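You operate a simulated robot arm through the tools that you are given. There is no shell and no other tool.

You are at the controls of a simulated two-armed robot. One attempt, no reset.

Task
Take the lid off the grease tin on the top of the blue chest and lay it down there. Push the third chest drawer from the top shut. Close the right sliding door. Open the bottom drawer of the grey bench, take the yellow roll from the top of the green bench and leave it in the inside of the bottom drawer of the grey bench, then shut the drawer. Put the blue rag in the blue bin on the top of the green bench. Open the left grey locker door, put the steel nut from the top of the blue bench on the left grey locker shelf and shut the door again. Pull the bottom drawer of the green bench open. Do these in any order.

It is judged by the outcome, as a careful person would: the job done as asked, and still so three seconds after it is handed in. It fails if anything else is knocked over, pushed out of place, dropped, spilled or broken. Lids that push on must go on centred and level and be pressed home; caps that screw on are set level and turned clockwise until they are tight.

Robot
Two 7-joint arms with fingered hands on one trunk, on a base that moves. Base frame: it is fixed to the floor where the robot stands at the start and does not move with it; the origin is under the middle of the robot, x ahead of it, y to its left, z up; the surface under the hand at the start is at about z = 0.86. Readings come in m, degrees, newtons and seconds.
The left shoulder is at the start at [0.07, 0.132, 1.142], the right one opposite. With the tool pointing down near the work surface each hand reaches from about 0.36 to 0.64 m from the robot's upright axis, wherever it stands, measured 20 degrees to its own side. Places, roughly: blue bin (32x24x12 cm) [-1.1, 5.7, 0.9]; blue rag (10x6x4 cm) [-1.4, 7.5, 0.9]; bottom drawer of the green bench [-1.1, 5.1, 0.4]; bottom drawer of the grey bench [-0.4, 3.4, 0.4]; grease tin [0.5, 0.25, 1]; inside of the bottom drawer of the grey bench [-0.3, 3.4, 0.3]; left grey locker door [-1.8, 9.8, 0.9]; left grey locker shelf (26x41 cm) [-1.58, 9.82, 1.48]; right sliding door [0, 1.3, 0.7]; steel nut (3x3x2 cm) [-1.4, 8.8, 0.9]; third chest drawer [0.3, 0.4, 0.4]; yellow roll [-1, 7, 0.75]. Payload 2.3 kg a hand.
Tool frame (each hand has its own): the origin (TCP) lies between the finger pads and is the grasp point; the fingertips stand 0.025 m ahead of it; z points along the fingers, y is the line along which they close. The gripper opens to 0.088 m; its body begins 0.029 m behind the TCP. The gripper is a hand of 3 fingers: y runs from the thumb to the fingers, the wrist lies at [-0.013, -0.097, -0.162] in the tool frame.
Orientation is that of the tool frame in the base frame, as [roll, pitch, yaw] about the fixed x, y, z axes, in that order (R = Rz(yaw) Ry(pitch) Rx(roll)). With the fingers straight down and the wrist toward the robot, the tool's x, y and z point along [0, 1, 0], [1, 0, 0] and [0, 0, -1] of the base frame.

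Tools
- The arms move only by the tool apply_moves. It takes "left_deltas", "right_deltas" or both (then of equal length, played together; a hand with none holds still); each is a list of rows, each an object of numbers (a shift or turn left out is 0): "x", "y", "z": the shift along the tool's x, y, z in units of 400 mm (1.0 is 400 mm); "ax", "ay", "az": the turn, a rotation vector about the tool's x, y, z in units of 120 degrees (1.0 is 120 degrees). In form: [{"x": .., "y": .., "z": .., "ax": .., "ay": .., "az": ..}, ...]. A call has 1 to 20 rows; each row is the pose to reach, as a shift and turn from the pose commanded when the call began, along the tool's axes at that moment. A call with a number of a shift or a turn outside -1 to 1 is refused whole. Each row takes 0.2 s and may step no farther than 0.05 m and 8.6 degrees from the row before; otherwise, the whole call is refused. A pose out of reach is approached as far as the arm can. The call stops where the force on the tool passes 40 N (or 10 N more than at its start, if that is more) or the arm is blocked; 0.2 s more then pass. In this call time passes only in rows, and 0.2 s behind the last. It gives the time, the measured TCP pose, the force on the tool (base axes), the opening and the grip force at its end, in the units of the frame above (readings bear some noise), with the torque about the TCP (base axes, N m) and any sound that the robot's microphone picked up.
- Cameras (640 x 400 px; columns grow to the right, rows downward): "scene" is now at [0.1075, 0.0398, 1.4344]; the picture's right is [0.57, -0.82, 0.00], its down [-0.68, -0.48, -0.55] and it looks along [0.45, 0.32, -0.83] (base axes); focal length 214 px, centre (320, 200). "left" rides on the left gripper at [-0.058, -0.085, -0.099] in its tool frame; the picture's right is [-0.67, -0.35, 0.66], its down [0.69, -0.63, 0.37] and it looks along [0.29, 0.69, 0.66] (tool axes); focal length 261 px, centre (320, 200). "right" rides on the right gripper at [0.058, -0.085, -0.099] in its tool frame; the picture's right is [-0.67, 0.35, -0.66], its down [-0.69, -0.63, 0.37] and it looks along [-0.29, 0.69, 0.66] (tool axes); focal length 261 px, centre (320, 200). There is no depth. A picture from a camera that has moved, and an enlarged one, comes with that camera's place and axes in the base frame and with its lens.
- camera(camera): a new picture of that camera. It takes no simulated time.
- slide_trunk(by): slides the trunk up (or, below 0, down) by that many m; the arms and the scene camera ride with it, the base frame stays. It gives what a move gives, with no picture.
- roll_base(legs): drives the robot by 1 to 6 legs, each [ahead, left, turn to the left] in m, m and degrees, along the robot's own axes; the way and the turn of a leg run together, so that a leg with both is an arc; at most 1.5 m and 180 degrees a leg. The arms and the cameras ride along, it lands a little off, and it stops where it bumps. It gives what a move gives.
- curl_fingers(index, middle, thumb_bend, thumb_turn, hand): sets how far each is bent, from 0 (flat) to 1 (curled in); at 0.3 the hand is open as for a grip, at 0.7 the pads meet at the TCP. One left out holds its place. A second passes; each finger stops where it meets its share of the squeeze, and holds until it gets a number again. It is the only way to open and close the hand. It gives what a move gives, with no picture; readings hold the bend of each and the force on the fingers (four entries, about 0 where the hand has none), thumb and palm. thumb_turn goes from beside the hand (0) to across from the fingers (1), as for a grip.
- head_to(pan, tilt): turns the head with the scene camera to pan (to the left, within 86 degrees either way) and tilt (down, from -29 to 69), counted from straight ahead of the robot. It gives what a move gives.
- zoom(camera, box): a new picture of the part [left, top, right, bottom] of that camera's present view, enlarged. It takes no simulated time.
- close_job(): hands the job in; it is judged then, once.

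Places have to be worked out from the pictures, the camera data and where the tool is seen. Open the grippers and draw the arms clear of the work before you hand the job in, unless the task says otherwise.

The tools are called after "Emit:" as name(argument=value, ...) on one line, values as JSON. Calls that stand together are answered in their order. apply_moves: Moves the arms, as the interface text tells. Its arguments: {"type":"object","properties":{"left_deltas":{"type":"array"},"right_deltas":{"type":"array"}},"required":[]} The other tools are called the same way: slide_trunk (by) moves the trunk up or down; curl_fingers (index, middle, thumb_bend, thumb_turn, hand) moves the fingers one by one; roll_base (legs) drives the base; head_to (pan, tilt) turns the head that bears the scene camera; camera (camera) takes a picture; zoom (camera, box) takes an enlarged picture of a part of a camera's view; close_job () hands the job in.

At the start:

```text
time: 0.0
left_ee_pos: [0.2567, 0.3736, 1.1361]
left_tool_rot: [-180.0, 0.0, 90.0]
left_contact_force: [-0.5, 0.1, 0.1]
left_ft_torque: [0.01, 0.01, 0.03]
left_grip_width: 0.0875
left_grasp_force: 0.0
left_shape: jaw
left_bend: [0.3, 0.3, 0.3, 0.98]
left_finger forces: [0.0, 0.1, 0.0, 0.0, 0.0, 0.1]
right_ee_pos: [0.3779, 0.0217, 1.2441]
right_tool_rot: [-180.0, 0.0, 90.1]
right_contact_force: [-0.2, -0.4, 0.2]
right_ft_torque: [-0.01, 0.0, -0.02]
right_grip_width: 0.0876
right_grasp_force: 0.1
right_shape: jaw
right_bend: [0.3, 0.3, 0.3, 0.98]
right_finger forces: [0.0, 0.1, 0.0, 0.0, 0.1, 0.1]
trunk travel left (down, up): [-0.7, 0.14]
robot x, y, heading: [0.0003, 0.001, -0.1]
head pan, tilt (commanded): [35.0, 56.3]
```

scene: 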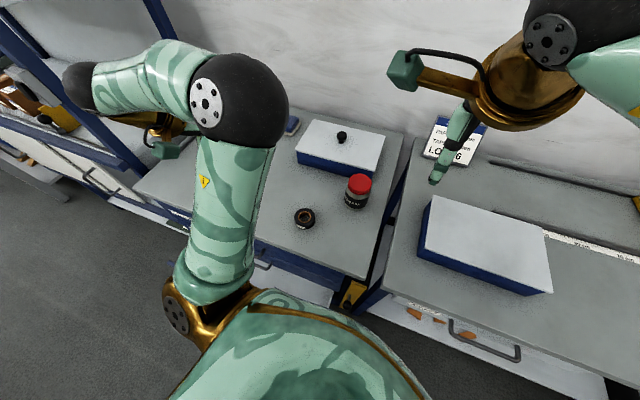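
right: 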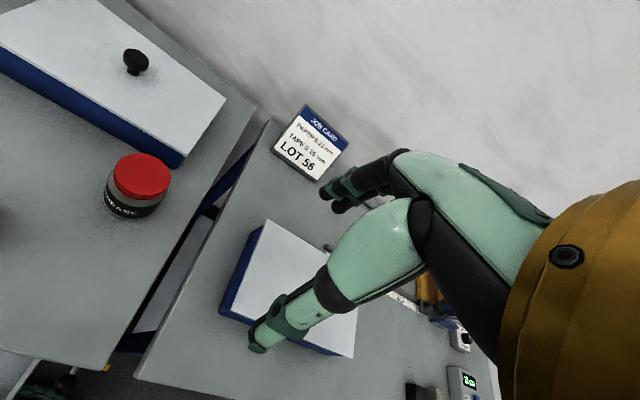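
left: 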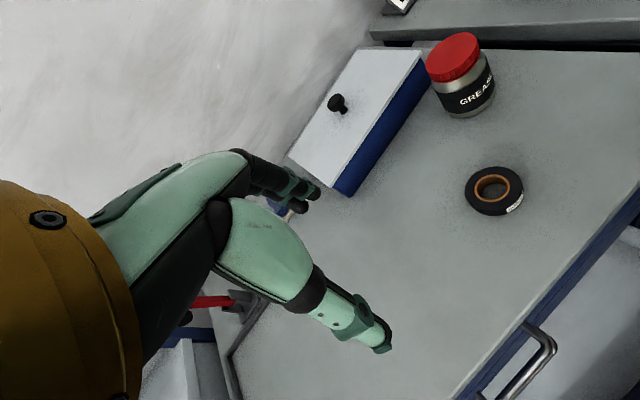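

The pictures show the grease tin with a red lid on the chest top, with a box and a tape ring near it. I take a closer look before I move anything.

Emit:
zoom(camera="scene", box=[240, 100, 440, 300])

Emit:
zoom(camera="left", box=[380, 0, 580, 125])

Emit:
head_to(pan=60, tilt=35)

```text
2.00 times, centred on (340, 200) of scene
camera zoom: at [0.1075, 0.0398, 1.4344], right [0.57, -0.82, 0.0], down [-0.68, -0.48, -0.55], along [0.45, 0.32, -0.83], focal length 429 px, centre (280, 200)
```

zoom: 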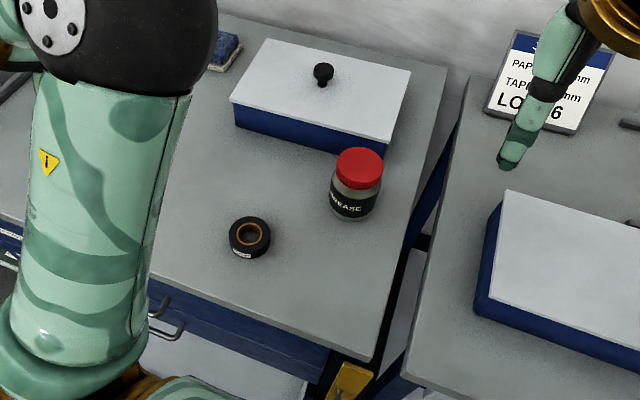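

```text
3.20 times, centred on (480, 62) of left
camera zoom: at [0.1732, 0.316, 1.2351], right [-0.35, -0.67, -0.66], down [-0.63, 0.69, -0.37], along [0.69, 0.29, -0.66], focal length 834 px, centre (-192, 640)
```

zoom: 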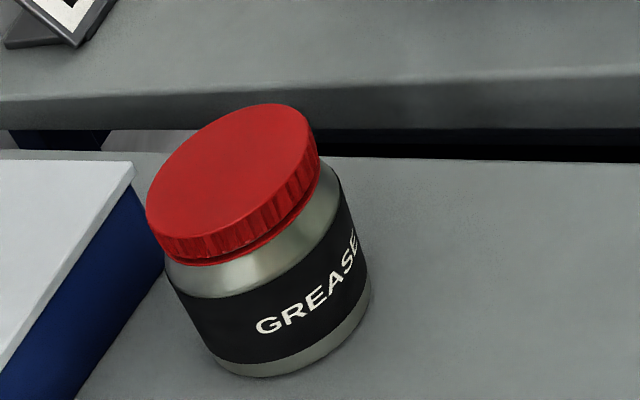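

```text
time: 0.9
left_ee_pos: [0.2563, 0.3735, 1.1356]
left_tool_rot: [180.0, 0.0, 90.0]
left_contact_force: [-0.6, 0.1, 0.3]
left_ft_torque: [-0.02, -0.02, -0.04]
left_grip_width: 0.0876
left_grasp_force: 0.1
left_shape: jaw
left_bend: [0.3, 0.3, 0.3, 0.98]
left_finger forces: [0.0, 0.0, 0.0, 0.1, 0.1, 0.0]
right_ee_pos: [0.3778, 0.0204, 1.2438]
right_tool_rot: [180.0, 0.0, 90.0]
right_contact_force: [-0.4, -0.2, 0.8]
right_ft_torque: [-0.02, -0.01, 0.02]
right_grip_width: 0.0878
right_grasp_force: 0.1
right_shape: jaw
right_bend: [0.3, 0.3, 0.3, 0.98]
right_finger forces: [0.1, 0.0, 0.0, 0.0, 0.0, 0.0]
trunk travel left (down, up): [-0.7, 0.14]
robot x, y, heading: [0.0002, -0.0015, 0.2]
head pan, tilt (commanded): [60.0, 35.0]
```

The lid looks ribbed, so it probably screws on. I look at the rest of the room from here.

Emit:
camera(camera="scene")

```text
taken
camera scene: at [0.0937, 0.0753, 1.4642], right [0.87, -0.5, 0.0], down [-0.29, -0.5, -0.82], along [0.41, 0.71, -0.57], focal length 214 px, centre (320, 200)
```

scene: 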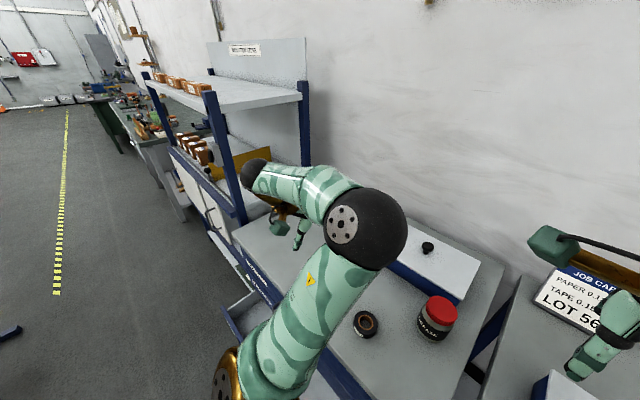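

The row of benches runs along the wall to my left. I pan further left and look level.

Emit:
head_to(pan=84, tilt=15)

Emit:
camera(camera="scene")

Emit:
zoom(camera="scene", box=[200, 80, 440, 230])

Emit:
head_to(pan=60, tilt=60)

Emit:
camera(camera="scene")

```text
time: 1.8
left_ee_pos: [0.2579, 0.3736, 1.1364]
left_tool_rot: [-180.0, 0.0, 90.0]
left_contact_force: [0.5, -0.1, -0.2]
left_ft_torque: [-0.01, 0.01, -0.02]
left_grip_width: 0.0876
left_grasp_force: 0.1
left_shape: jaw
left_bend: [0.3, 0.3, 0.3, 0.98]
left_finger forces: [0.0, 0.0, 0.0, 0.0, 0.1, 0.1]
right_ee_pos: [0.3778, 0.0216, 1.2434]
right_tool_rot: [-180.0, 0.0, 89.9]
right_contact_force: [-0.6, -0.8, 0.1]
right_ft_torque: [0.01, -0.01, 0.01]
right_grip_width: 0.0877
right_grasp_force: 0.1
right_shape: jaw
right_bend: [0.3, 0.3, 0.3, 0.98]
right_finger forces: [0.0, 0.1, 0.1, 0.0, 0.0, 0.1]
trunk travel left (down, up): [-0.7, 0.14]
robot x, y, heading: [0.0022, -0.0008, -0.1]
head pan, tilt (commanded): [84.0, 15.0]
```

```text
taken
camera scene: at [0.0595, 0.092, 1.4962], right [0.99, -0.11, 0.0], down [-0.03, -0.26, -0.97], along [0.1, 0.96, -0.26], focal length 214 px, centre (320, 200)
```

scene: 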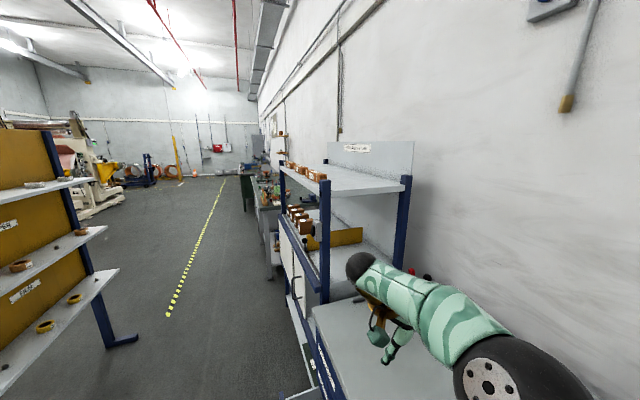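

```text
2.67 times, centred on (320, 155) of scene
camera zoom: at [0.0595, 0.092, 1.4962], right [0.99, -0.11, 0.0], down [-0.03, -0.26, -0.97], along [0.1, 0.96, -0.26], focal length 572 px, centre (320, 320)
```

zoom: 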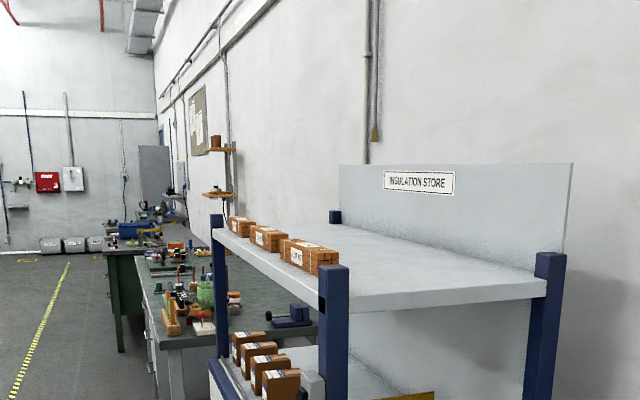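

```text
time: 2.9
left_ee_pos: [0.2572, 0.3732, 1.1365]
left_tool_rot: [-180.0, 0.0, 90.0]
left_contact_force: [-0.1, 0.6, -0.2]
left_ft_torque: [-0.04, -0.01, 0.03]
left_grip_width: 0.0874
left_grasp_force: 0.0
left_shape: jaw
left_bend: [0.3, 0.3, 0.3, 0.98]
left_finger forces: [0.0, 0.0, 0.0, 0.1, 0.0, 0.0]
right_ee_pos: [0.3774, 0.0224, 1.2436]
right_tool_rot: [-180.0, -0.1, 90.1]
right_contact_force: [-0.9, -0.4, 0.5]
right_ft_torque: [-0.05, 0.03, 0.03]
right_grip_width: 0.0873
right_grasp_force: 0.0
right_shape: jaw
right_bend: [0.3, 0.3, 0.3, 0.98]
right_finger forces: [0.0, 0.0, 0.1, 0.0, 0.0, 0.0]
trunk travel left (down, up): [-0.7, 0.14]
robot x, y, heading: [-0.0023, 0.0005, -0.1]
head pan, tilt (commanded): [60.0, 60.0]
```

```text
taken
camera scene: at [0.0829, 0.057, 1.43], right [0.87, -0.5, 0.0], down [-0.43, -0.75, -0.5], along [0.25, 0.43, -0.87], focal length 214 px, centre (320, 200)
```

scene: 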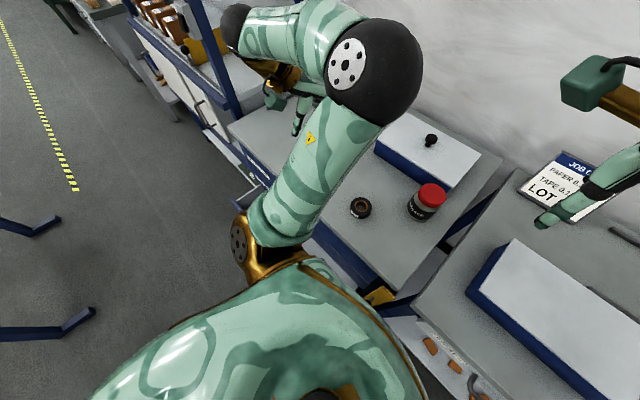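

By triangulating three views I put the lid top at about (0.474, 0.164, 0.96) and its diameter near 7 cm. I bring the left hand above it, turned 45° so the fingers stay clear of the box behind, and move the right hand out to the side.

Emit:
apply_moves(left_deltas=[{"x": -0.066, "y": 0.068, "z": 0.02, "az": 0.047}, {"x": -0.131, "y": 0.136, "z": 0.04, "az": 0.094}, {"x": -0.197, "y": 0.203, "z": 0.06, "az": 0.141}, {"x": -0.263, "y": 0.271, "z": 0.09, "az": 0.188}, {"x": -0.328, "y": 0.339, "z": 0.12, "az": 0.234}, {"x": -0.394, "y": 0.407, "z": 0.15, "az": 0.281}, {"x": -0.459, "y": 0.475, "z": 0.18, "az": 0.328}, {"x": -0.525, "y": 0.5425, "z": 0.2, "az": 0.375}], right_deltas=[{"x": -0.05}, {"x": -0.1}, {"x": -0.15}, {"x": -0.2}, {"x": -0.25}, {"x": -0.3}, {"x": -0.35}, {"x": -0.4}])

Emit:
camera(camera="left")

Emit:
head_to(pan=35, tilt=50)

Emit:
camera(camera="scene")

```text
time: 4.7
left_ee_pos: [0.4767, 0.1624, 1.0561]
left_tool_rot: [-180.0, -0.1, 44.9]
left_contact_force: [0.3, -0.1, 0.4]
left_ft_torque: [0.0, -0.01, 0.0]
left_grip_width: 0.0876
left_grasp_force: 0.1
left_shape: jaw
left_bend: [0.3, 0.3, 0.3, 0.98]
left_finger forces: [0.0, 0.0, 0.1, 0.0, 0.0, 0.0]
right_ee_pos: [0.3781, -0.1407, 1.2434]
right_tool_rot: [-179.9, -0.2, 89.9]
right_contact_force: [-0.1, -0.5, 0.4]
right_ft_torque: [0.02, 0.01, -0.02]
right_grip_width: 0.0876
right_grasp_force: 0.1
right_shape: jaw
right_bend: [0.3, 0.3, 0.3, 0.98]
right_finger forces: [0.0, 0.1, 0.0, 0.0, 0.1, 0.0]
trunk travel left (down, up): [-0.7, 0.14]
robot x, y, heading: [0.0042, 0.0019, -0.1]
head pan, tilt (commanded): [60.0, 60.0]
```

```text
taken
camera left: at [0.3759, 0.1816, 1.1547], right [-0.72, -0.22, -0.66], down [0.04, 0.93, -0.36], along [0.69, -0.29, -0.66], focal length 261 px, centre (320, 200)
```

left: 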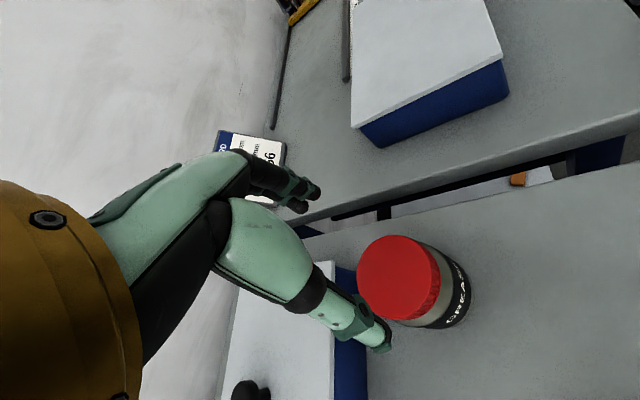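

```text
time: 5.6
left_ee_pos: [0.4749, 0.1649, 1.0562]
left_tool_rot: [180.0, 0.0, 45.1]
left_contact_force: [-0.2, -0.8, 0.2]
left_ft_torque: [-0.02, 0.01, 0.0]
left_grip_width: 0.0876
left_grasp_force: 0.1
left_shape: jaw
left_bend: [0.3, 0.3, 0.3, 0.98]
left_finger forces: [0.0, 0.0, 0.0, 0.0, 0.0, 0.0]
right_ee_pos: [0.3773, -0.1396, 1.2443]
right_tool_rot: [179.9, 0.0, 90.0]
right_contact_force: [0.9, 0.5, 0.4]
right_ft_torque: [0.01, -0.03, 0.01]
right_grip_width: 0.0878
right_grasp_force: 0.0
right_shape: jaw
right_bend: [0.3, 0.3, 0.3, 0.98]
right_finger forces: [0.1, 0.0, 0.0, 0.1, 0.0, 0.0]
trunk travel left (down, up): [-0.7, 0.14]
robot x, y, heading: [0.0007, -0.0018, 0.0]
head pan, tilt (commanded): [35.0, 50.0]
```

```text
taken
camera scene: at [0.1125, 0.0434, 1.4425], right [0.57, -0.82, 0.0], down [-0.63, -0.44, -0.64], along [0.53, 0.37, -0.77], focal length 214 px, centre (320, 200)
```

scene: 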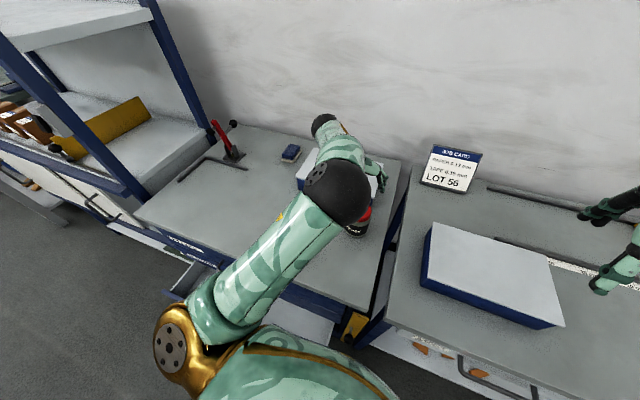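

The lid lies under the TCP as computed. I zoom to refine its centre before I go down.

Emit:
zoom(camera="left", box=[320, 200, 480, 360])

```text
2.50 times, centred on (400, 280) of left
camera zoom: at [0.3742, 0.1838, 1.1547], right [-0.72, -0.23, -0.66], down [0.04, 0.93, -0.37], along [0.69, -0.29, -0.66], focal length 652 px, centre (120, 0)
```

zoom: 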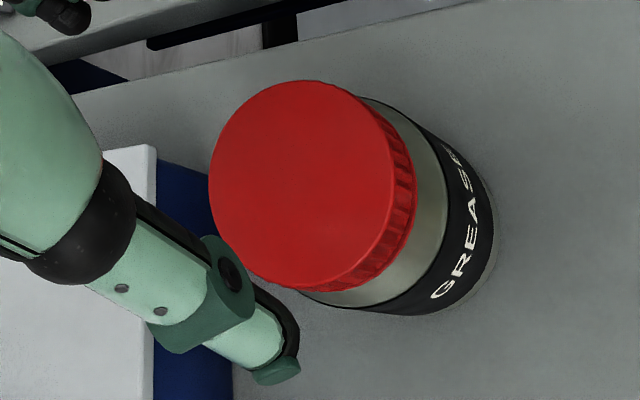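

The lid centre comes out at about (0.477, 0.165) with a diameter near 6.7 cm. I lower the open hand over it to TCP z ≈ 0.957.

Emit:
apply_moves(left_deltas=[{"x": 0.006, "y": 0.0027, "z": 0.06}, {"x": 0.006, "y": 0.0027, "z": 0.12}, {"x": 0.006, "y": 0.0027, "z": 0.17}, {"x": 0.006, "y": 0.0027, "z": 0.21}, {"x": 0.006, "y": 0.0027, "z": 0.2475}])

Emit:
camera(camera="left")

Emit:
camera(camera="right")

```text
time: 6.8
left_ee_pos: [0.4764, 0.1643, 0.9561]
left_tool_rot: [180.0, 0.0, 45.0]
left_contact_force: [0.7, 1.1, 0.6]
left_ft_torque: [-0.04, -0.02, -0.01]
left_grip_width: 0.0876
left_grasp_force: 0.0
left_shape: jaw
left_bend: [0.3, 0.3, 0.3, 0.98]
left_finger forces: [0.1, 0.0, 0.0, 0.0, 0.0, 0.0]
right_ee_pos: [0.3768, -0.1383, 1.2446]
right_tool_rot: [-179.9, 0.0, 90.0]
right_contact_force: [-0.2, -0.2, 0.1]
right_ft_torque: [0.01, -0.04, 0.01]
right_grip_width: 0.0879
right_grasp_force: 0.0
right_shape: jaw
right_bend: [0.3, 0.3, 0.3, 0.98]
right_finger forces: [0.1, 0.0, 0.1, 0.0, 0.0, 0.0]
trunk travel left (down, up): [-0.7, 0.14]
robot x, y, heading: [-0.0021, 0.0001, -0.2]
head pan, tilt (commanded): [35.0, 50.0]
```

```text
taken
camera left: at [0.377, 0.1837, 1.0556], right [-0.72, -0.23, -0.66], down [0.04, 0.93, -0.37], along [0.69, -0.29, -0.66], focal length 261 px, centre (320, 200)
```

left: 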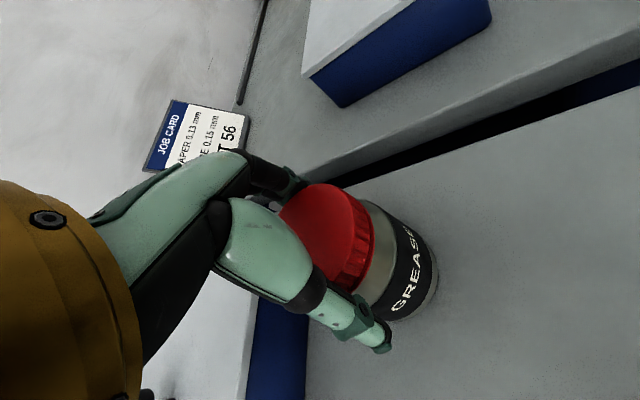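

```text
taken
camera right: at [0.2919, -0.0807, 1.3428], right [0.35, -0.67, 0.66], down [-0.63, -0.69, -0.37], along [0.69, -0.29, -0.66], focal length 261 px, centre (320, 200)
```

right: 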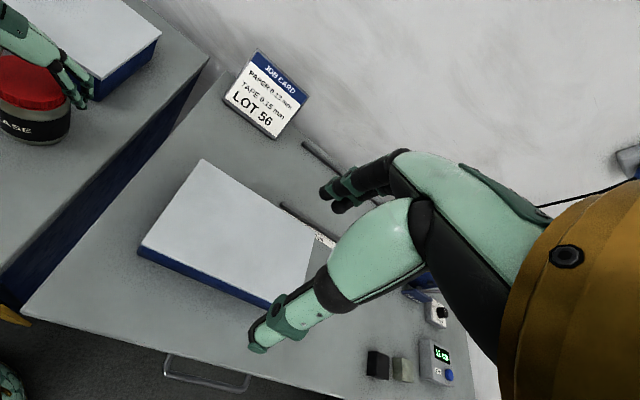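

The lid sits between thumb and fingers. I close gently first.

Emit:
curl_fingers(hand="left", index=0.5, middle=0.5, thumb_bend=0.5, thumb_turn=1.0)

Emit:
camera(camera="left")

Emit:
zoom(camera="right", box=[0, 0, 200, 160])

```text
time: 7.8
left_ee_pos: [0.477, 0.1635, 0.9575]
left_tool_rot: [179.9, 0.0, 45.1]
left_contact_force: [2.5, -1.5, 1.4]
left_ft_torque: [-0.09, -0.12, 0.02]
left_grip_width: 0.063
left_grasp_force: 12.9
left_shape: fingers
left_bend: [0.41, 0.44, 0.42, 0.99]
left_finger forces: [9.7, 4.8, 0.0, 0.0, 12.5, 0.0]
right_ee_pos: [0.3768, -0.1397, 1.2453]
right_tool_rot: [-179.9, -0.1, 90.0]
right_contact_force: [0.3, 0.1, -0.2]
right_ft_torque: [-0.01, 0.02, 0.01]
right_grip_width: 0.0876
right_grasp_force: 0.0
right_shape: jaw
right_bend: [0.3, 0.3, 0.3, 0.98]
right_finger forces: [0.1, 0.1, 0.0, 0.1, 0.0, 0.1]
trunk travel left (down, up): [-0.7, 0.14]
robot x, y, heading: [-0.0019, -0.0021, 0.1]
head pan, tilt (commanded): [35.0, 50.0]
```

```text
taken
camera left: at [0.377, 0.1828, 1.056], right [-0.72, -0.23, -0.66], down [0.04, 0.93, -0.36], along [0.69, -0.29, -0.66], focal length 261 px, centre (320, 200)
```

left: 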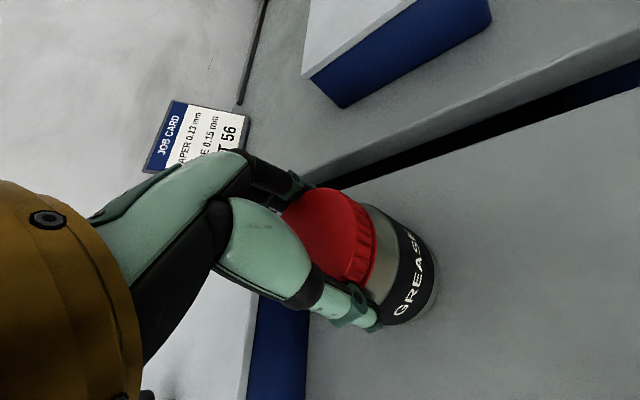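

```text
2.50 times, centred on (100, 80) of right
camera zoom: at [0.2918, -0.0818, 1.3428], right [0.35, -0.67, 0.65], down [-0.63, -0.68, -0.37], along [0.69, -0.28, -0.66], focal length 652 px, centre (870, 500)
```

zoom: 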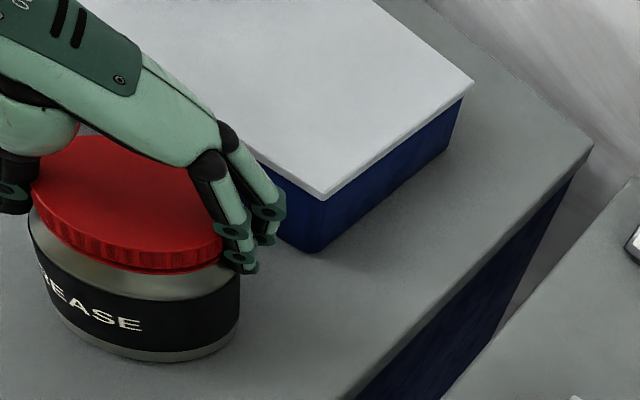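

The grip holds the lid at about 13 N. I try a small counter-clockwise twist (seen from above) and watch torque and label.

Emit:
apply_moves(left_deltas=[{"az": -0.035}, {"az": -0.07}, {"az": -0.105}, {"az": -0.14}])

Emit:
zoom(camera="right", box=[0, 0, 200, 160])

```text
time: 8.8
left_ee_pos: [0.4767, 0.164, 0.9565]
left_tool_rot: [179.9, 0.0, 62.0]
left_contact_force: [0.9, -0.1, 1.4]
left_ft_torque: [-0.01, -0.09, -0.06]
left_grip_width: 0.0632
left_grasp_force: 12.8
left_shape: fingers
left_bend: [0.41, 0.44, 0.42, 0.99]
left_finger forces: [8.9, 4.5, 0.1, 0.1, 13.0, 0.1]
right_ee_pos: [0.3784, -0.1396, 1.2436]
right_tool_rot: [-180.0, 0.0, 90.0]
right_contact_force: [0.1, -0.5, 0.3]
right_ft_torque: [0.0, 0.0, 0.01]
right_grip_width: 0.0874
right_grasp_force: 0.1
right_shape: jaw
right_bend: [0.3, 0.3, 0.3, 0.98]
right_finger forces: [0.0, 0.0, 0.1, 0.0, 0.0, 0.0]
trunk travel left (down, up): [-0.7, 0.14]
robot x, y, heading: [0.0013, -0.0011, 0.0]
head pan, tilt (commanded): [35.0, 50.0]
```

```text
2.50 times, centred on (100, 80) of right
camera zoom: at [0.2913, -0.0815, 1.3429], right [0.35, -0.67, 0.65], down [-0.63, -0.68, -0.37], along [0.69, -0.28, -0.66], focal length 652 px, centre (870, 500)
```

zoom: 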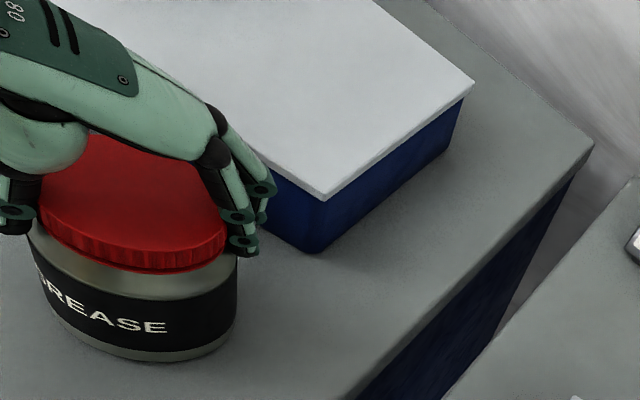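

The label turned along with the lid, so the tin is not being held. I test with a lift of a few millimetres to see whether it pulls free.

Emit:
apply_moves(left_deltas=[{"z": -0.005}, {"z": -0.01}, {"z": -0.016}])

Emit:
zoom(camera="right", box=[0, 0, 200, 160])

```text
time: 9.6
left_ee_pos: [0.4768, 0.1641, 0.9626]
left_tool_rot: [-180.0, 0.0, 61.8]
left_contact_force: [-1.1, 0.1, -4.4]
left_ft_torque: [-0.02, -0.03, -0.03]
left_grip_width: 0.0623
left_grasp_force: 12.2
left_shape: fingers
left_bend: [0.41, 0.45, 0.42, 0.99]
left_finger forces: [8.4, 3.3, 0.1, 0.0, 12.8, 0.0]
right_ee_pos: [0.3774, -0.1391, 1.2431]
right_tool_rot: [-179.9, 0.0, 89.9]
right_contact_force: [0.4, -0.3, 0.9]
right_ft_torque: [0.0, -0.03, 0.02]
right_grip_width: 0.0877
right_grasp_force: 0.0
right_shape: jaw
right_bend: [0.3, 0.3, 0.3, 0.98]
right_finger forces: [0.0, 0.0, 0.0, 0.0, 0.0, 0.0]
trunk travel left (down, up): [-0.7, 0.14]
robot x, y, heading: [-0.0035, -0.0007, -0.1]
head pan, tilt (commanded): [35.0, 50.0]
```

```text
2.50 times, centred on (100, 80) of right
camera zoom: at [0.2922, -0.0808, 1.3427], right [0.35, -0.67, 0.65], down [-0.63, -0.69, -0.37], along [0.69, -0.29, -0.66], focal length 652 px, centre (870, 500)
```

zoom: 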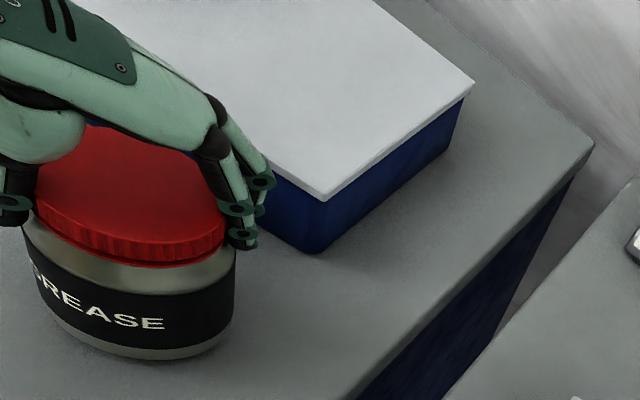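

The tin comes up with the lid (about 4.4 N), so I need the right hand to hold the body. I set it back down and bring the right hand to the tin's right side, tilted so it points left and down at about 35°.

Emit:
apply_moves(left_deltas=[{"z": 0.006}, {"z": 0.012}, {"z": 0.0165}])

Emit:
zoom(camera="right", box=[0, 0, 200, 160])

```text
time: 10.4
left_ee_pos: [0.4756, 0.1644, 0.9577]
left_tool_rot: [179.9, 0.0, 61.8]
left_contact_force: [-0.1, -1.7, 1.9]
left_ft_torque: [-0.04, -0.12, -0.01]
left_grip_width: 0.0629
left_grasp_force: 13.8
left_shape: fingers
left_bend: [0.41, 0.45, 0.42, 0.99]
left_finger forces: [8.9, 4.9, 0.1, 0.0, 13.3, 0.1]
right_ee_pos: [0.3768, -0.1403, 1.2449]
right_tool_rot: [-179.9, 0.0, 90.0]
right_contact_force: [0.0, 0.2, -0.7]
right_ft_torque: [0.02, -0.01, 0.01]
right_grip_width: 0.0877
right_grasp_force: 0.1
right_shape: jaw
right_bend: [0.3, 0.3, 0.3, 0.98]
right_finger forces: [0.0, 0.1, 0.0, 0.0, 0.1, 0.1]
trunk travel left (down, up): [-0.7, 0.14]
robot x, y, heading: [-0.0004, -0.0029, 0.0]
head pan, tilt (commanded): [35.0, 50.0]
```

```text
2.50 times, centred on (100, 80) of right
camera zoom: at [0.2904, -0.0821, 1.3432], right [0.35, -0.67, 0.65], down [-0.63, -0.68, -0.37], along [0.69, -0.28, -0.66], focal length 652 px, centre (870, 500)
```

zoom: 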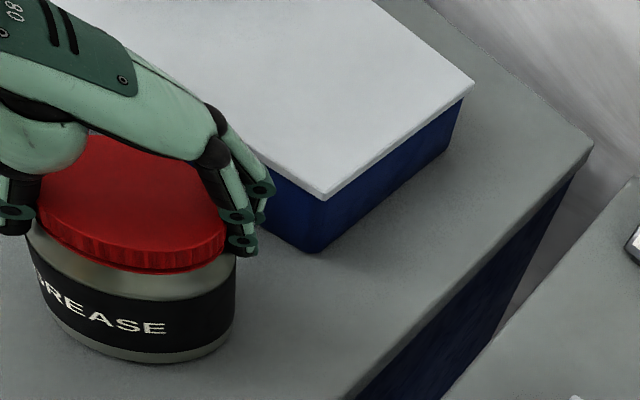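

The tin is seated again. I swing the left grip to yaw ~100° to clear its fingers from the right side, and bring the right hand to a standoff point 12 cm from the tin.

Emit:
apply_moves(left_deltas=[{"az": -0.04}, {"az": -0.08}, {"az": -0.12}, {"az": -0.16}, {"az": -0.2}, {"az": -0.24}, {"az": -0.28}, {"az": -0.317}], right_deltas=[{"x": 0.059, "y": 0.031, "z": 0.091, "ay": 0.0625}, {"x": 0.1175, "y": 0.062, "z": 0.181, "ay": 0.125}, {"x": 0.176, "y": 0.093, "z": 0.272, "ay": 0.1875}, {"x": 0.235, "y": 0.124, "z": 0.3625, "ay": 0.25}, {"x": 0.294, "y": 0.155, "z": 0.453, "ay": 0.3125}, {"x": 0.3525, "y": 0.186, "z": 0.544, "ay": 0.375}, {"x": 0.411, "y": 0.2166, "z": 0.634, "ay": 0.4375}, {"x": 0.47, "y": 0.2475, "z": 0.725, "ay": 0.5}])

Emit:
camera(camera="right")

Emit:
camera(camera="left")

Emit:
camera(camera="scene")

```text
time: 12.2
left_ee_pos: [0.4776, 0.1625, 0.9553]
left_tool_rot: [-180.0, 0.0, 99.9]
left_contact_force: [2.9, -0.5, 6.3]
left_ft_torque: [0.04, -0.27, -0.05]
left_grip_width: 0.0626
left_grasp_force: 14.0
left_shape: fingers
left_bend: [0.41, 0.44, 0.42, 1.0]
left_finger forces: [9.6, 6.0, 0.0, 0.0, 12.5, 0.1]
right_ee_pos: [0.478, 0.0497, 0.9505]
right_tool_rot: [-179.8, -60.3, 89.8]
right_contact_force: [0.6, 0.7, 0.0]
right_ft_torque: [-0.02, 0.0, -0.02]
right_grip_width: 0.0878
right_grasp_force: 0.0
right_shape: jaw
right_bend: [0.3, 0.3, 0.3, 0.98]
right_finger forces: [0.0, 0.0, 0.1, 0.1, 0.0, 0.1]
trunk travel left (down, up): [-0.7, 0.14]
robot x, y, heading: [0.0012, -0.0002, -0.1]
head pan, tilt (commanded): [35.0, 50.0]
```

```text
taken
camera right: at [0.3919, -0.0075, 1.0502], right [0.35, -0.9, -0.26], down [-0.63, -0.02, -0.78], along [0.69, 0.43, -0.58], focal length 261 px, centre (320, 200)
```

right: 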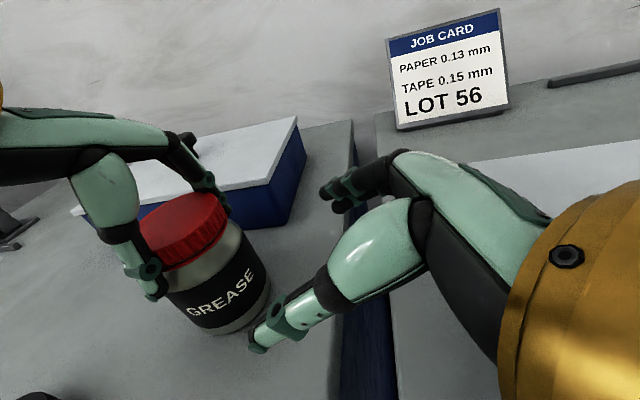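

```text
taken
camera left: at [0.4038, 0.0922, 1.0556], right [-0.23, -0.72, -0.66], down [-0.74, 0.57, -0.37], along [0.64, 0.4, -0.66], focal length 261 px, centre (320, 200)
```

left: 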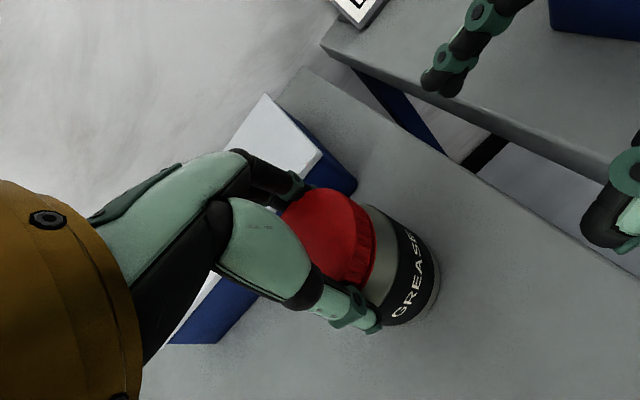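

```text
taken
camera scene: at [0.1123, 0.042, 1.4427], right [0.57, -0.82, 0.0], down [-0.63, -0.44, -0.64], along [0.53, 0.37, -0.77], focal length 214 px, centre (320, 200)
```

scene: 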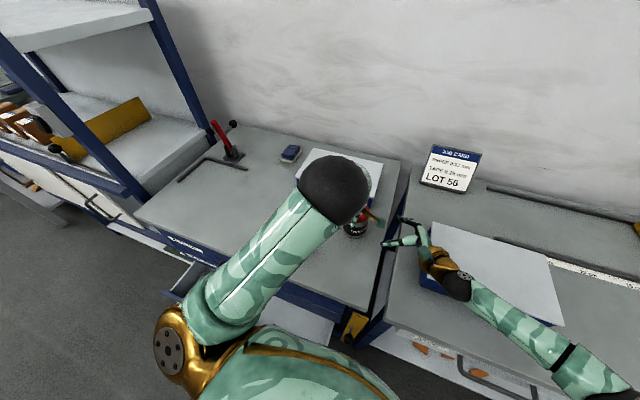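

The right camera sees the tin body clearly between the pointing fingers' line. I approach along the tool axis in stages.

Emit:
apply_moves(right_deltas=[{"x": 0.006, "z": 0.06}, {"x": 0.013, "z": 0.12}, {"x": 0.013, "z": 0.17}])

Emit:
camera(camera="right")

Emit:
camera(camera="left")

```text
time: 13.0
left_ee_pos: [0.4767, 0.1643, 0.957]
left_tool_rot: [179.9, 0.0, 99.7]
left_contact_force: [2.4, -1.3, 6.8]
left_ft_torque: [0.06, -0.21, -0.06]
left_grip_width: 0.0627
left_grasp_force: 14.0
left_shape: fingers
left_bend: [0.41, 0.44, 0.42, 0.99]
left_finger forces: [9.9, 6.0, 0.0, 0.0, 12.8, 0.0]
right_ee_pos: [0.4746, 0.1112, 0.923]
right_tool_rot: [180.0, -60.0, 89.8]
right_contact_force: [-0.1, -0.4, -0.2]
right_ft_torque: [0.01, 0.04, 0.02]
right_grip_width: 0.0878
right_grasp_force: 0.0
right_shape: jaw
right_bend: [0.3, 0.3, 0.3, 0.98]
right_finger forces: [0.0, 0.0, 0.1, 0.0, 0.1, 0.1]
trunk travel left (down, up): [-0.7, 0.14]
robot x, y, heading: [0.0009, 0.0026, -0.1]
head pan, tilt (commanded): [35.0, 50.0]
```

```text
taken
camera right: at [0.3896, 0.0544, 1.0218], right [0.35, -0.9, -0.25], down [-0.63, -0.02, -0.78], along [0.7, 0.43, -0.58], focal length 261 px, centre (320, 200)
```

right: 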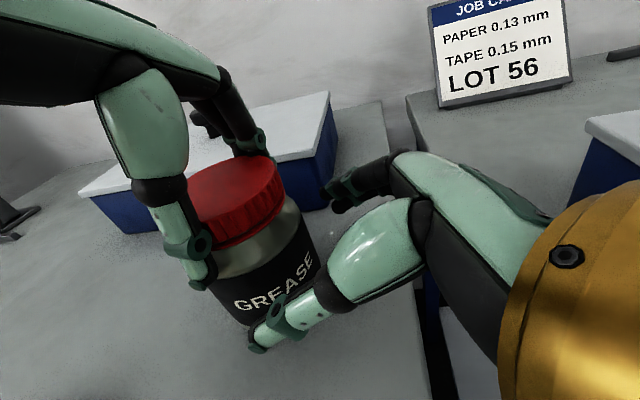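

```text
taken
camera left: at [0.4032, 0.0925, 1.0555], right [-0.23, -0.72, -0.66], down [-0.74, 0.57, -0.37], along [0.64, 0.4, -0.66], focal length 261 px, centre (320, 200)
```

left: 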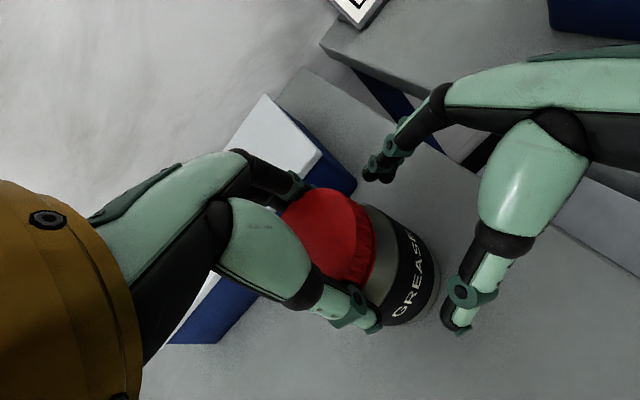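

The right hand is lined up on either side of the tin body. I go the remaining 4 cm.

Emit:
apply_moves(right_deltas=[{"y": 0.005, "z": 0.035}, {"y": 0.005, "z": 0.07}, {"y": 0.005, "z": 0.1}])

Emit:
camera(camera="right")

Emit:
camera(camera="left")

```text
time: 13.8
left_ee_pos: [0.4764, 0.1637, 0.9564]
left_tool_rot: [180.0, -0.1, 99.8]
left_contact_force: [2.5, -1.4, 6.8]
left_ft_torque: [0.06, -0.22, -0.04]
left_grip_width: 0.063
left_grasp_force: 14.5
left_shape: fingers
left_bend: [0.41, 0.44, 0.42, 0.99]
left_finger forces: [10.0, 6.0, 0.1, 0.0, 12.9, 0.0]
right_ee_pos: [0.477, 0.1452, 0.904]
right_tool_rot: [-179.9, -60.0, 89.9]
right_contact_force: [-0.3, 0.5, -0.1]
right_ft_torque: [-0.02, 0.01, -0.02]
right_grip_width: 0.0875
right_grasp_force: 0.0
right_shape: jaw
right_bend: [0.3, 0.3, 0.3, 0.98]
right_finger forces: [0.1, 0.0, 0.0, 0.0, 0.1, 0.0]
trunk travel left (down, up): [-0.7, 0.14]
robot x, y, heading: [0.0029, -0.0014, 0.3]
head pan, tilt (commanded): [35.0, 50.0]
```

```text
taken
camera right: at [0.3918, 0.0884, 1.0031], right [0.35, -0.9, -0.25], down [-0.63, -0.02, -0.78], along [0.7, 0.43, -0.58], focal length 261 px, centre (320, 200)
```

right: 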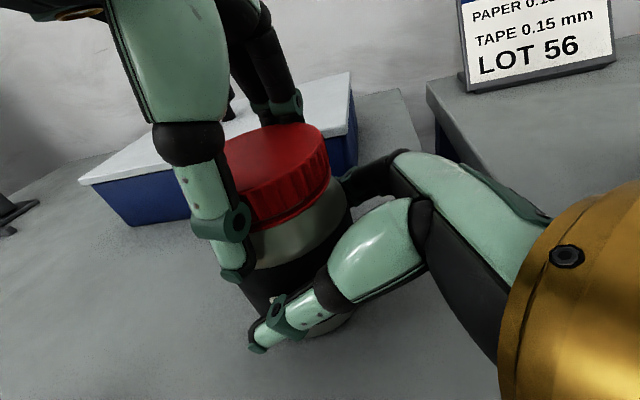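

```text
taken
camera left: at [0.4032, 0.0925, 1.0555], right [-0.23, -0.72, -0.66], down [-0.74, 0.57, -0.37], along [0.64, 0.4, -0.66], focal length 261 px, centre (320, 200)
```

left: 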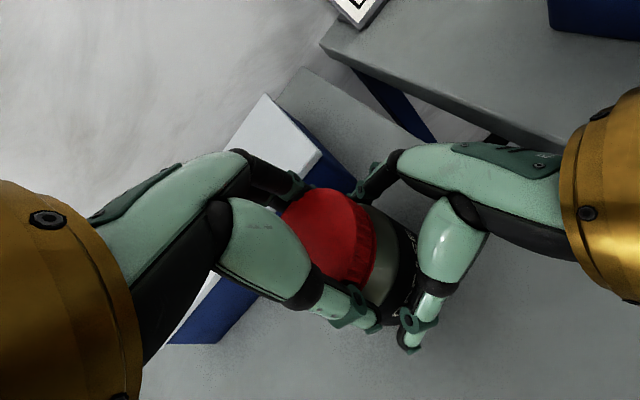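

No contact yet; I advance 4 mm more and then close the right hand on the tin body.

Emit:
apply_moves(right_deltas=[{"z": 0.01}])

Emit:
curl_fingers(hand="right", index=0.5, middle=0.5, thumb_bend=0.5, thumb_turn=1.0)

Emit:
camera(camera="right")

Emit:
camera(camera="left")

```text
time: 14.2
left_ee_pos: [0.4763, 0.1636, 0.957]
left_tool_rot: [179.9, 0.0, 99.7]
left_contact_force: [1.4, -0.5, 6.6]
left_ft_torque: [0.07, -0.23, -0.03]
left_grip_width: 0.0626
left_grasp_force: 13.9
left_shape: fingers
left_bend: [0.41, 0.44, 0.42, 0.99]
left_finger forces: [10.0, 5.9, 0.0, 0.1, 12.8, 0.1]
right_ee_pos: [0.4791, 0.149, 0.9029]
right_tool_rot: [-180.0, -60.1, 90.0]
right_contact_force: [0.4, 0.2, -0.1]
right_ft_torque: [-0.01, -0.03, -0.03]
right_grip_width: 0.0876
right_grasp_force: 0.1
right_shape: jaw
right_bend: [0.3, 0.3, 0.3, 0.98]
right_finger forces: [0.0, 0.0, 0.1, 0.1, 0.0, 0.0]
trunk travel left (down, up): [-0.7, 0.14]
robot x, y, heading: [-0.0001, 0.0068, -0.2]
head pan, tilt (commanded): [35.0, 50.0]
```

```text
time: 15.2
left_ee_pos: [0.4757, 0.1633, 0.9562]
left_tool_rot: [179.8, 0.1, 99.8]
left_contact_force: [3.5, 0.7, 6.3]
left_ft_torque: [0.09, -0.24, -0.01]
left_grip_width: 0.0624
left_grasp_force: 14.0
left_shape: fingers
left_bend: [0.41, 0.44, 0.42, 0.99]
left_finger forces: [10.8, 5.9, 0.0, 0.0, 12.0, 0.0]
right_ee_pos: [0.478, 0.1493, 0.9027]
right_tool_rot: [180.0, -60.1, 90.0]
right_contact_force: [-2.5, -0.2, 0.4]
right_ft_torque: [0.02, -0.02, -0.04]
right_grip_width: 0.0658
right_grasp_force: 12.8
right_shape: fingers
right_bend: [0.42, 0.44, 0.39, 0.99]
right_finger forces: [6.5, 4.9, 0.0, 0.0, 14.2, 0.0]
trunk travel left (down, up): [-0.7, 0.14]
robot x, y, heading: [-0.0011, -0.0025, -0.0]
head pan, tilt (commanded): [35.0, 50.0]
```

```text
taken
camera right: at [0.3927, 0.0916, 1.0018], right [0.35, -0.9, -0.25], down [-0.63, -0.02, -0.78], along [0.69, 0.43, -0.58], focal length 261 px, centre (320, 200)
```

right: 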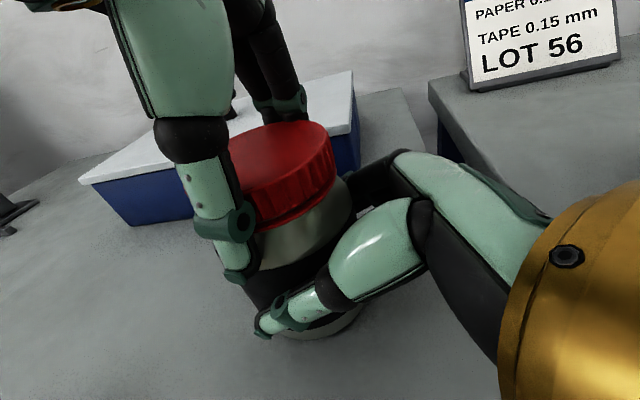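

```text
taken
camera left: at [0.403, 0.0924, 1.0555], right [-0.23, -0.72, -0.66], down [-0.74, 0.57, -0.37], along [0.64, 0.4, -0.66], focal length 261 px, centre (320, 200)
```

left: 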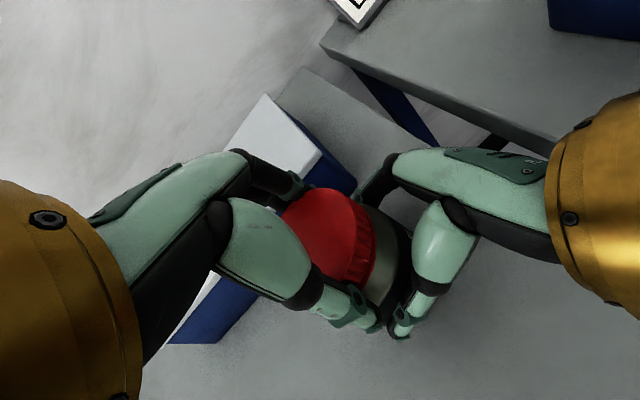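

Both grips hold at about 13 N. I twist the lid counter-clockwise about 17° against the held tin.

Emit:
apply_moves(left_deltas=[{"az": -0.035}, {"az": -0.07}, {"az": -0.105}, {"az": -0.14}])

Emit:
zoom(camera="right", box=[180, 80, 420, 350])

Emit:
zoom(camera="left", box=[240, 140, 480, 360])

```text
time: 16.2
left_ee_pos: [0.4764, 0.1664, 0.9569]
left_tool_rot: [-179.9, 0.2, 116.9]
left_contact_force: [5.4, -1.0, 3.8]
left_ft_torque: [0.03, -0.15, -0.14]
left_grip_width: 0.0624
left_grasp_force: 13.0
left_shape: fingers
left_bend: [0.41, 0.44, 0.42, 1.0]
left_finger forces: [10.7, 3.9, 0.1, 0.0, 11.7, 0.1]
right_ee_pos: [0.4787, 0.1486, 0.9029]
right_tool_rot: [180.0, -60.2, 90.0]
right_contact_force: [-3.7, -0.1, 2.4]
right_ft_torque: [0.05, 0.03, 0.15]
right_grip_width: 0.0657
right_grasp_force: 11.9
right_shape: fingers
right_bend: [0.42, 0.44, 0.39, 0.99]
right_finger forces: [5.9, 4.7, 0.0, 0.0, 14.1, 0.0]
trunk travel left (down, up): [-0.7, 0.14]
robot x, y, heading: [0.0016, -0.0004, -0.2]
head pan, tilt (commanded): [35.0, 50.0]
```

```text
1.48 times, centred on (300, 215) of right
camera zoom: at [0.3931, 0.0917, 1.0017], right [0.35, -0.9, -0.25], down [-0.63, -0.02, -0.78], along [0.69, 0.43, -0.58], focal length 386 px, centre (350, 178)
```

zoom: 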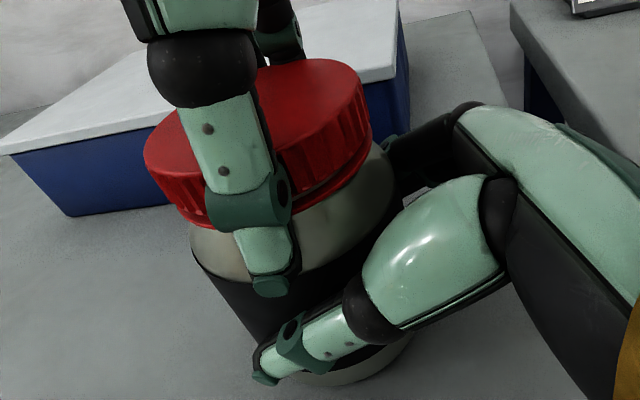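

```text
1.82 times, centred on (360, 250) of left
camera zoom: at [0.4276, 0.0749, 1.0565], right [-0.01, -0.76, -0.65], down [-0.87, 0.32, -0.37], along [0.49, 0.57, -0.66], focal length 474 px, centre (247, 109)
```

zoom: 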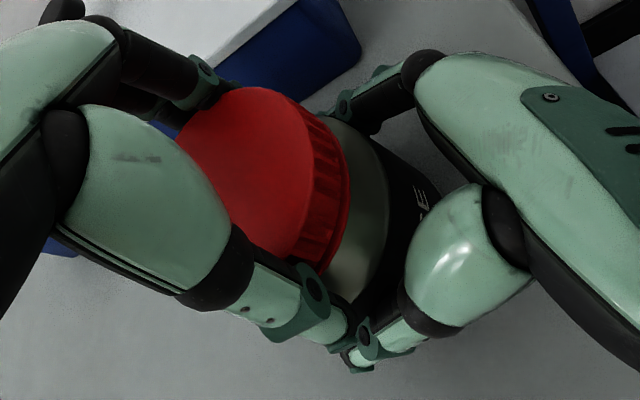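

The label stayed still while the lid-side torque rose to 0.14 N m, so the lid turns against the tin. I twist further.

Emit:
apply_moves(left_deltas=[{"az": -0.05}, {"az": -0.1}, {"az": -0.15}, {"az": -0.2}, {"az": -0.25}])

Emit:
zoom(camera="right", box=[180, 80, 420, 350])

```text
time: 17.4
left_ee_pos: [0.4751, 0.1629, 0.9582]
left_tool_rot: [179.6, 0.1, 146.7]
left_contact_force: [7.4, 5.5, 4.3]
left_ft_torque: [0.17, -0.33, -0.34]
left_grip_width: 0.0614
left_grasp_force: 13.7
left_shape: fingers
left_bend: [0.4, 0.43, 0.43, 1.0]
left_finger forces: [11.6, 7.9, 0.1, 0.1, 7.8, 0.0]
right_ee_pos: [0.4775, 0.1479, 0.9023]
right_tool_rot: [179.8, -60.1, 90.1]
right_contact_force: [-5.5, -6.4, 4.7]
right_ft_torque: [0.03, 0.11, 0.44]
right_grip_width: 0.0647
right_grasp_force: 10.0
right_shape: fingers
right_bend: [0.44, 0.47, 0.39, 1.0]
right_finger forces: [3.6, 2.5, 0.0, 0.1, 14.7, 0.1]
trunk travel left (down, up): [-0.7, 0.14]
robot x, y, heading: [0.0001, 0.0008, -0.1]
head pan, tilt (commanded): [35.0, 50.0]
```

```text
1.48 times, centred on (300, 215) of right
camera zoom: at [0.3926, 0.0915, 1.0019], right [0.35, -0.9, -0.25], down [-0.63, -0.02, -0.78], along [0.69, 0.43, -0.58], focal length 386 px, centre (350, 178)
```

zoom: 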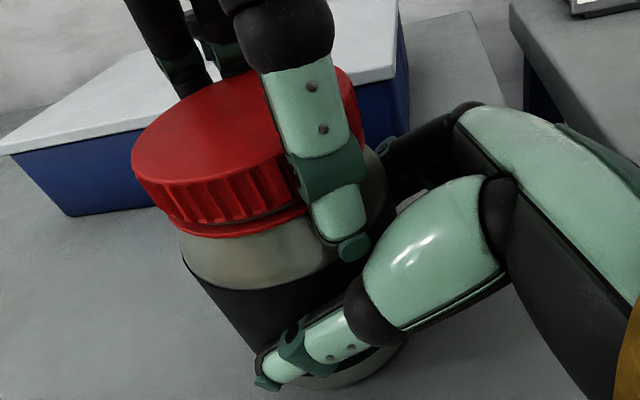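

The left thumb is getting close to the right palm, so I stop twisting here. I test a small upward pull to see whether the lid is already free.

Emit:
apply_moves(left_deltas=[{"z": -0.005}, {"z": -0.01}, {"z": -0.015}])

Emit:
zoom(camera="right", box=[180, 80, 420, 350])

```text
time: 18.2
left_ee_pos: [0.4768, 0.1655, 0.962]
left_tool_rot: [-179.9, 0.0, 146.7]
left_contact_force: [3.9, 4.0, -8.3]
left_ft_torque: [0.16, -0.08, -0.12]
left_grip_width: 0.0608
left_grasp_force: 10.9
left_shape: fingers
left_bend: [0.41, 0.43, 0.43, 1.0]
left_finger forces: [8.8, 4.3, 0.1, 0.1, 8.2, 0.0]
right_ee_pos: [0.4794, 0.1493, 0.9029]
right_tool_rot: [-180.0, -59.9, 89.8]
right_contact_force: [-4.2, -3.8, 7.4]
right_ft_torque: [0.13, -0.04, 0.2]
right_grip_width: 0.0648
right_grasp_force: 10.2
right_shape: fingers
right_bend: [0.44, 0.46, 0.39, 0.99]
right_finger forces: [4.6, 3.2, 0.1, 0.1, 13.1, 0.0]
trunk travel left (down, up): [-0.7, 0.14]
robot x, y, heading: [-0.002, -0.0002, 0.1]
head pan, tilt (commanded): [35.0, 50.0]
```

```text
1.48 times, centred on (300, 215) of right
camera zoom: at [0.3939, 0.0921, 1.0014], right [0.35, -0.9, -0.25], down [-0.63, -0.02, -0.78], along [0.69, 0.43, -0.58], focal length 386 px, centre (350, 178)
```

zoom: 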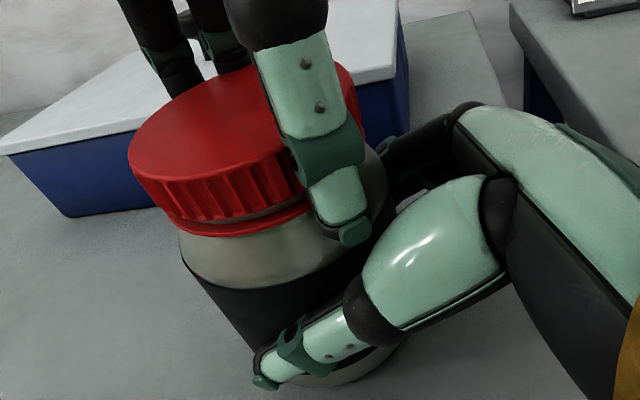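

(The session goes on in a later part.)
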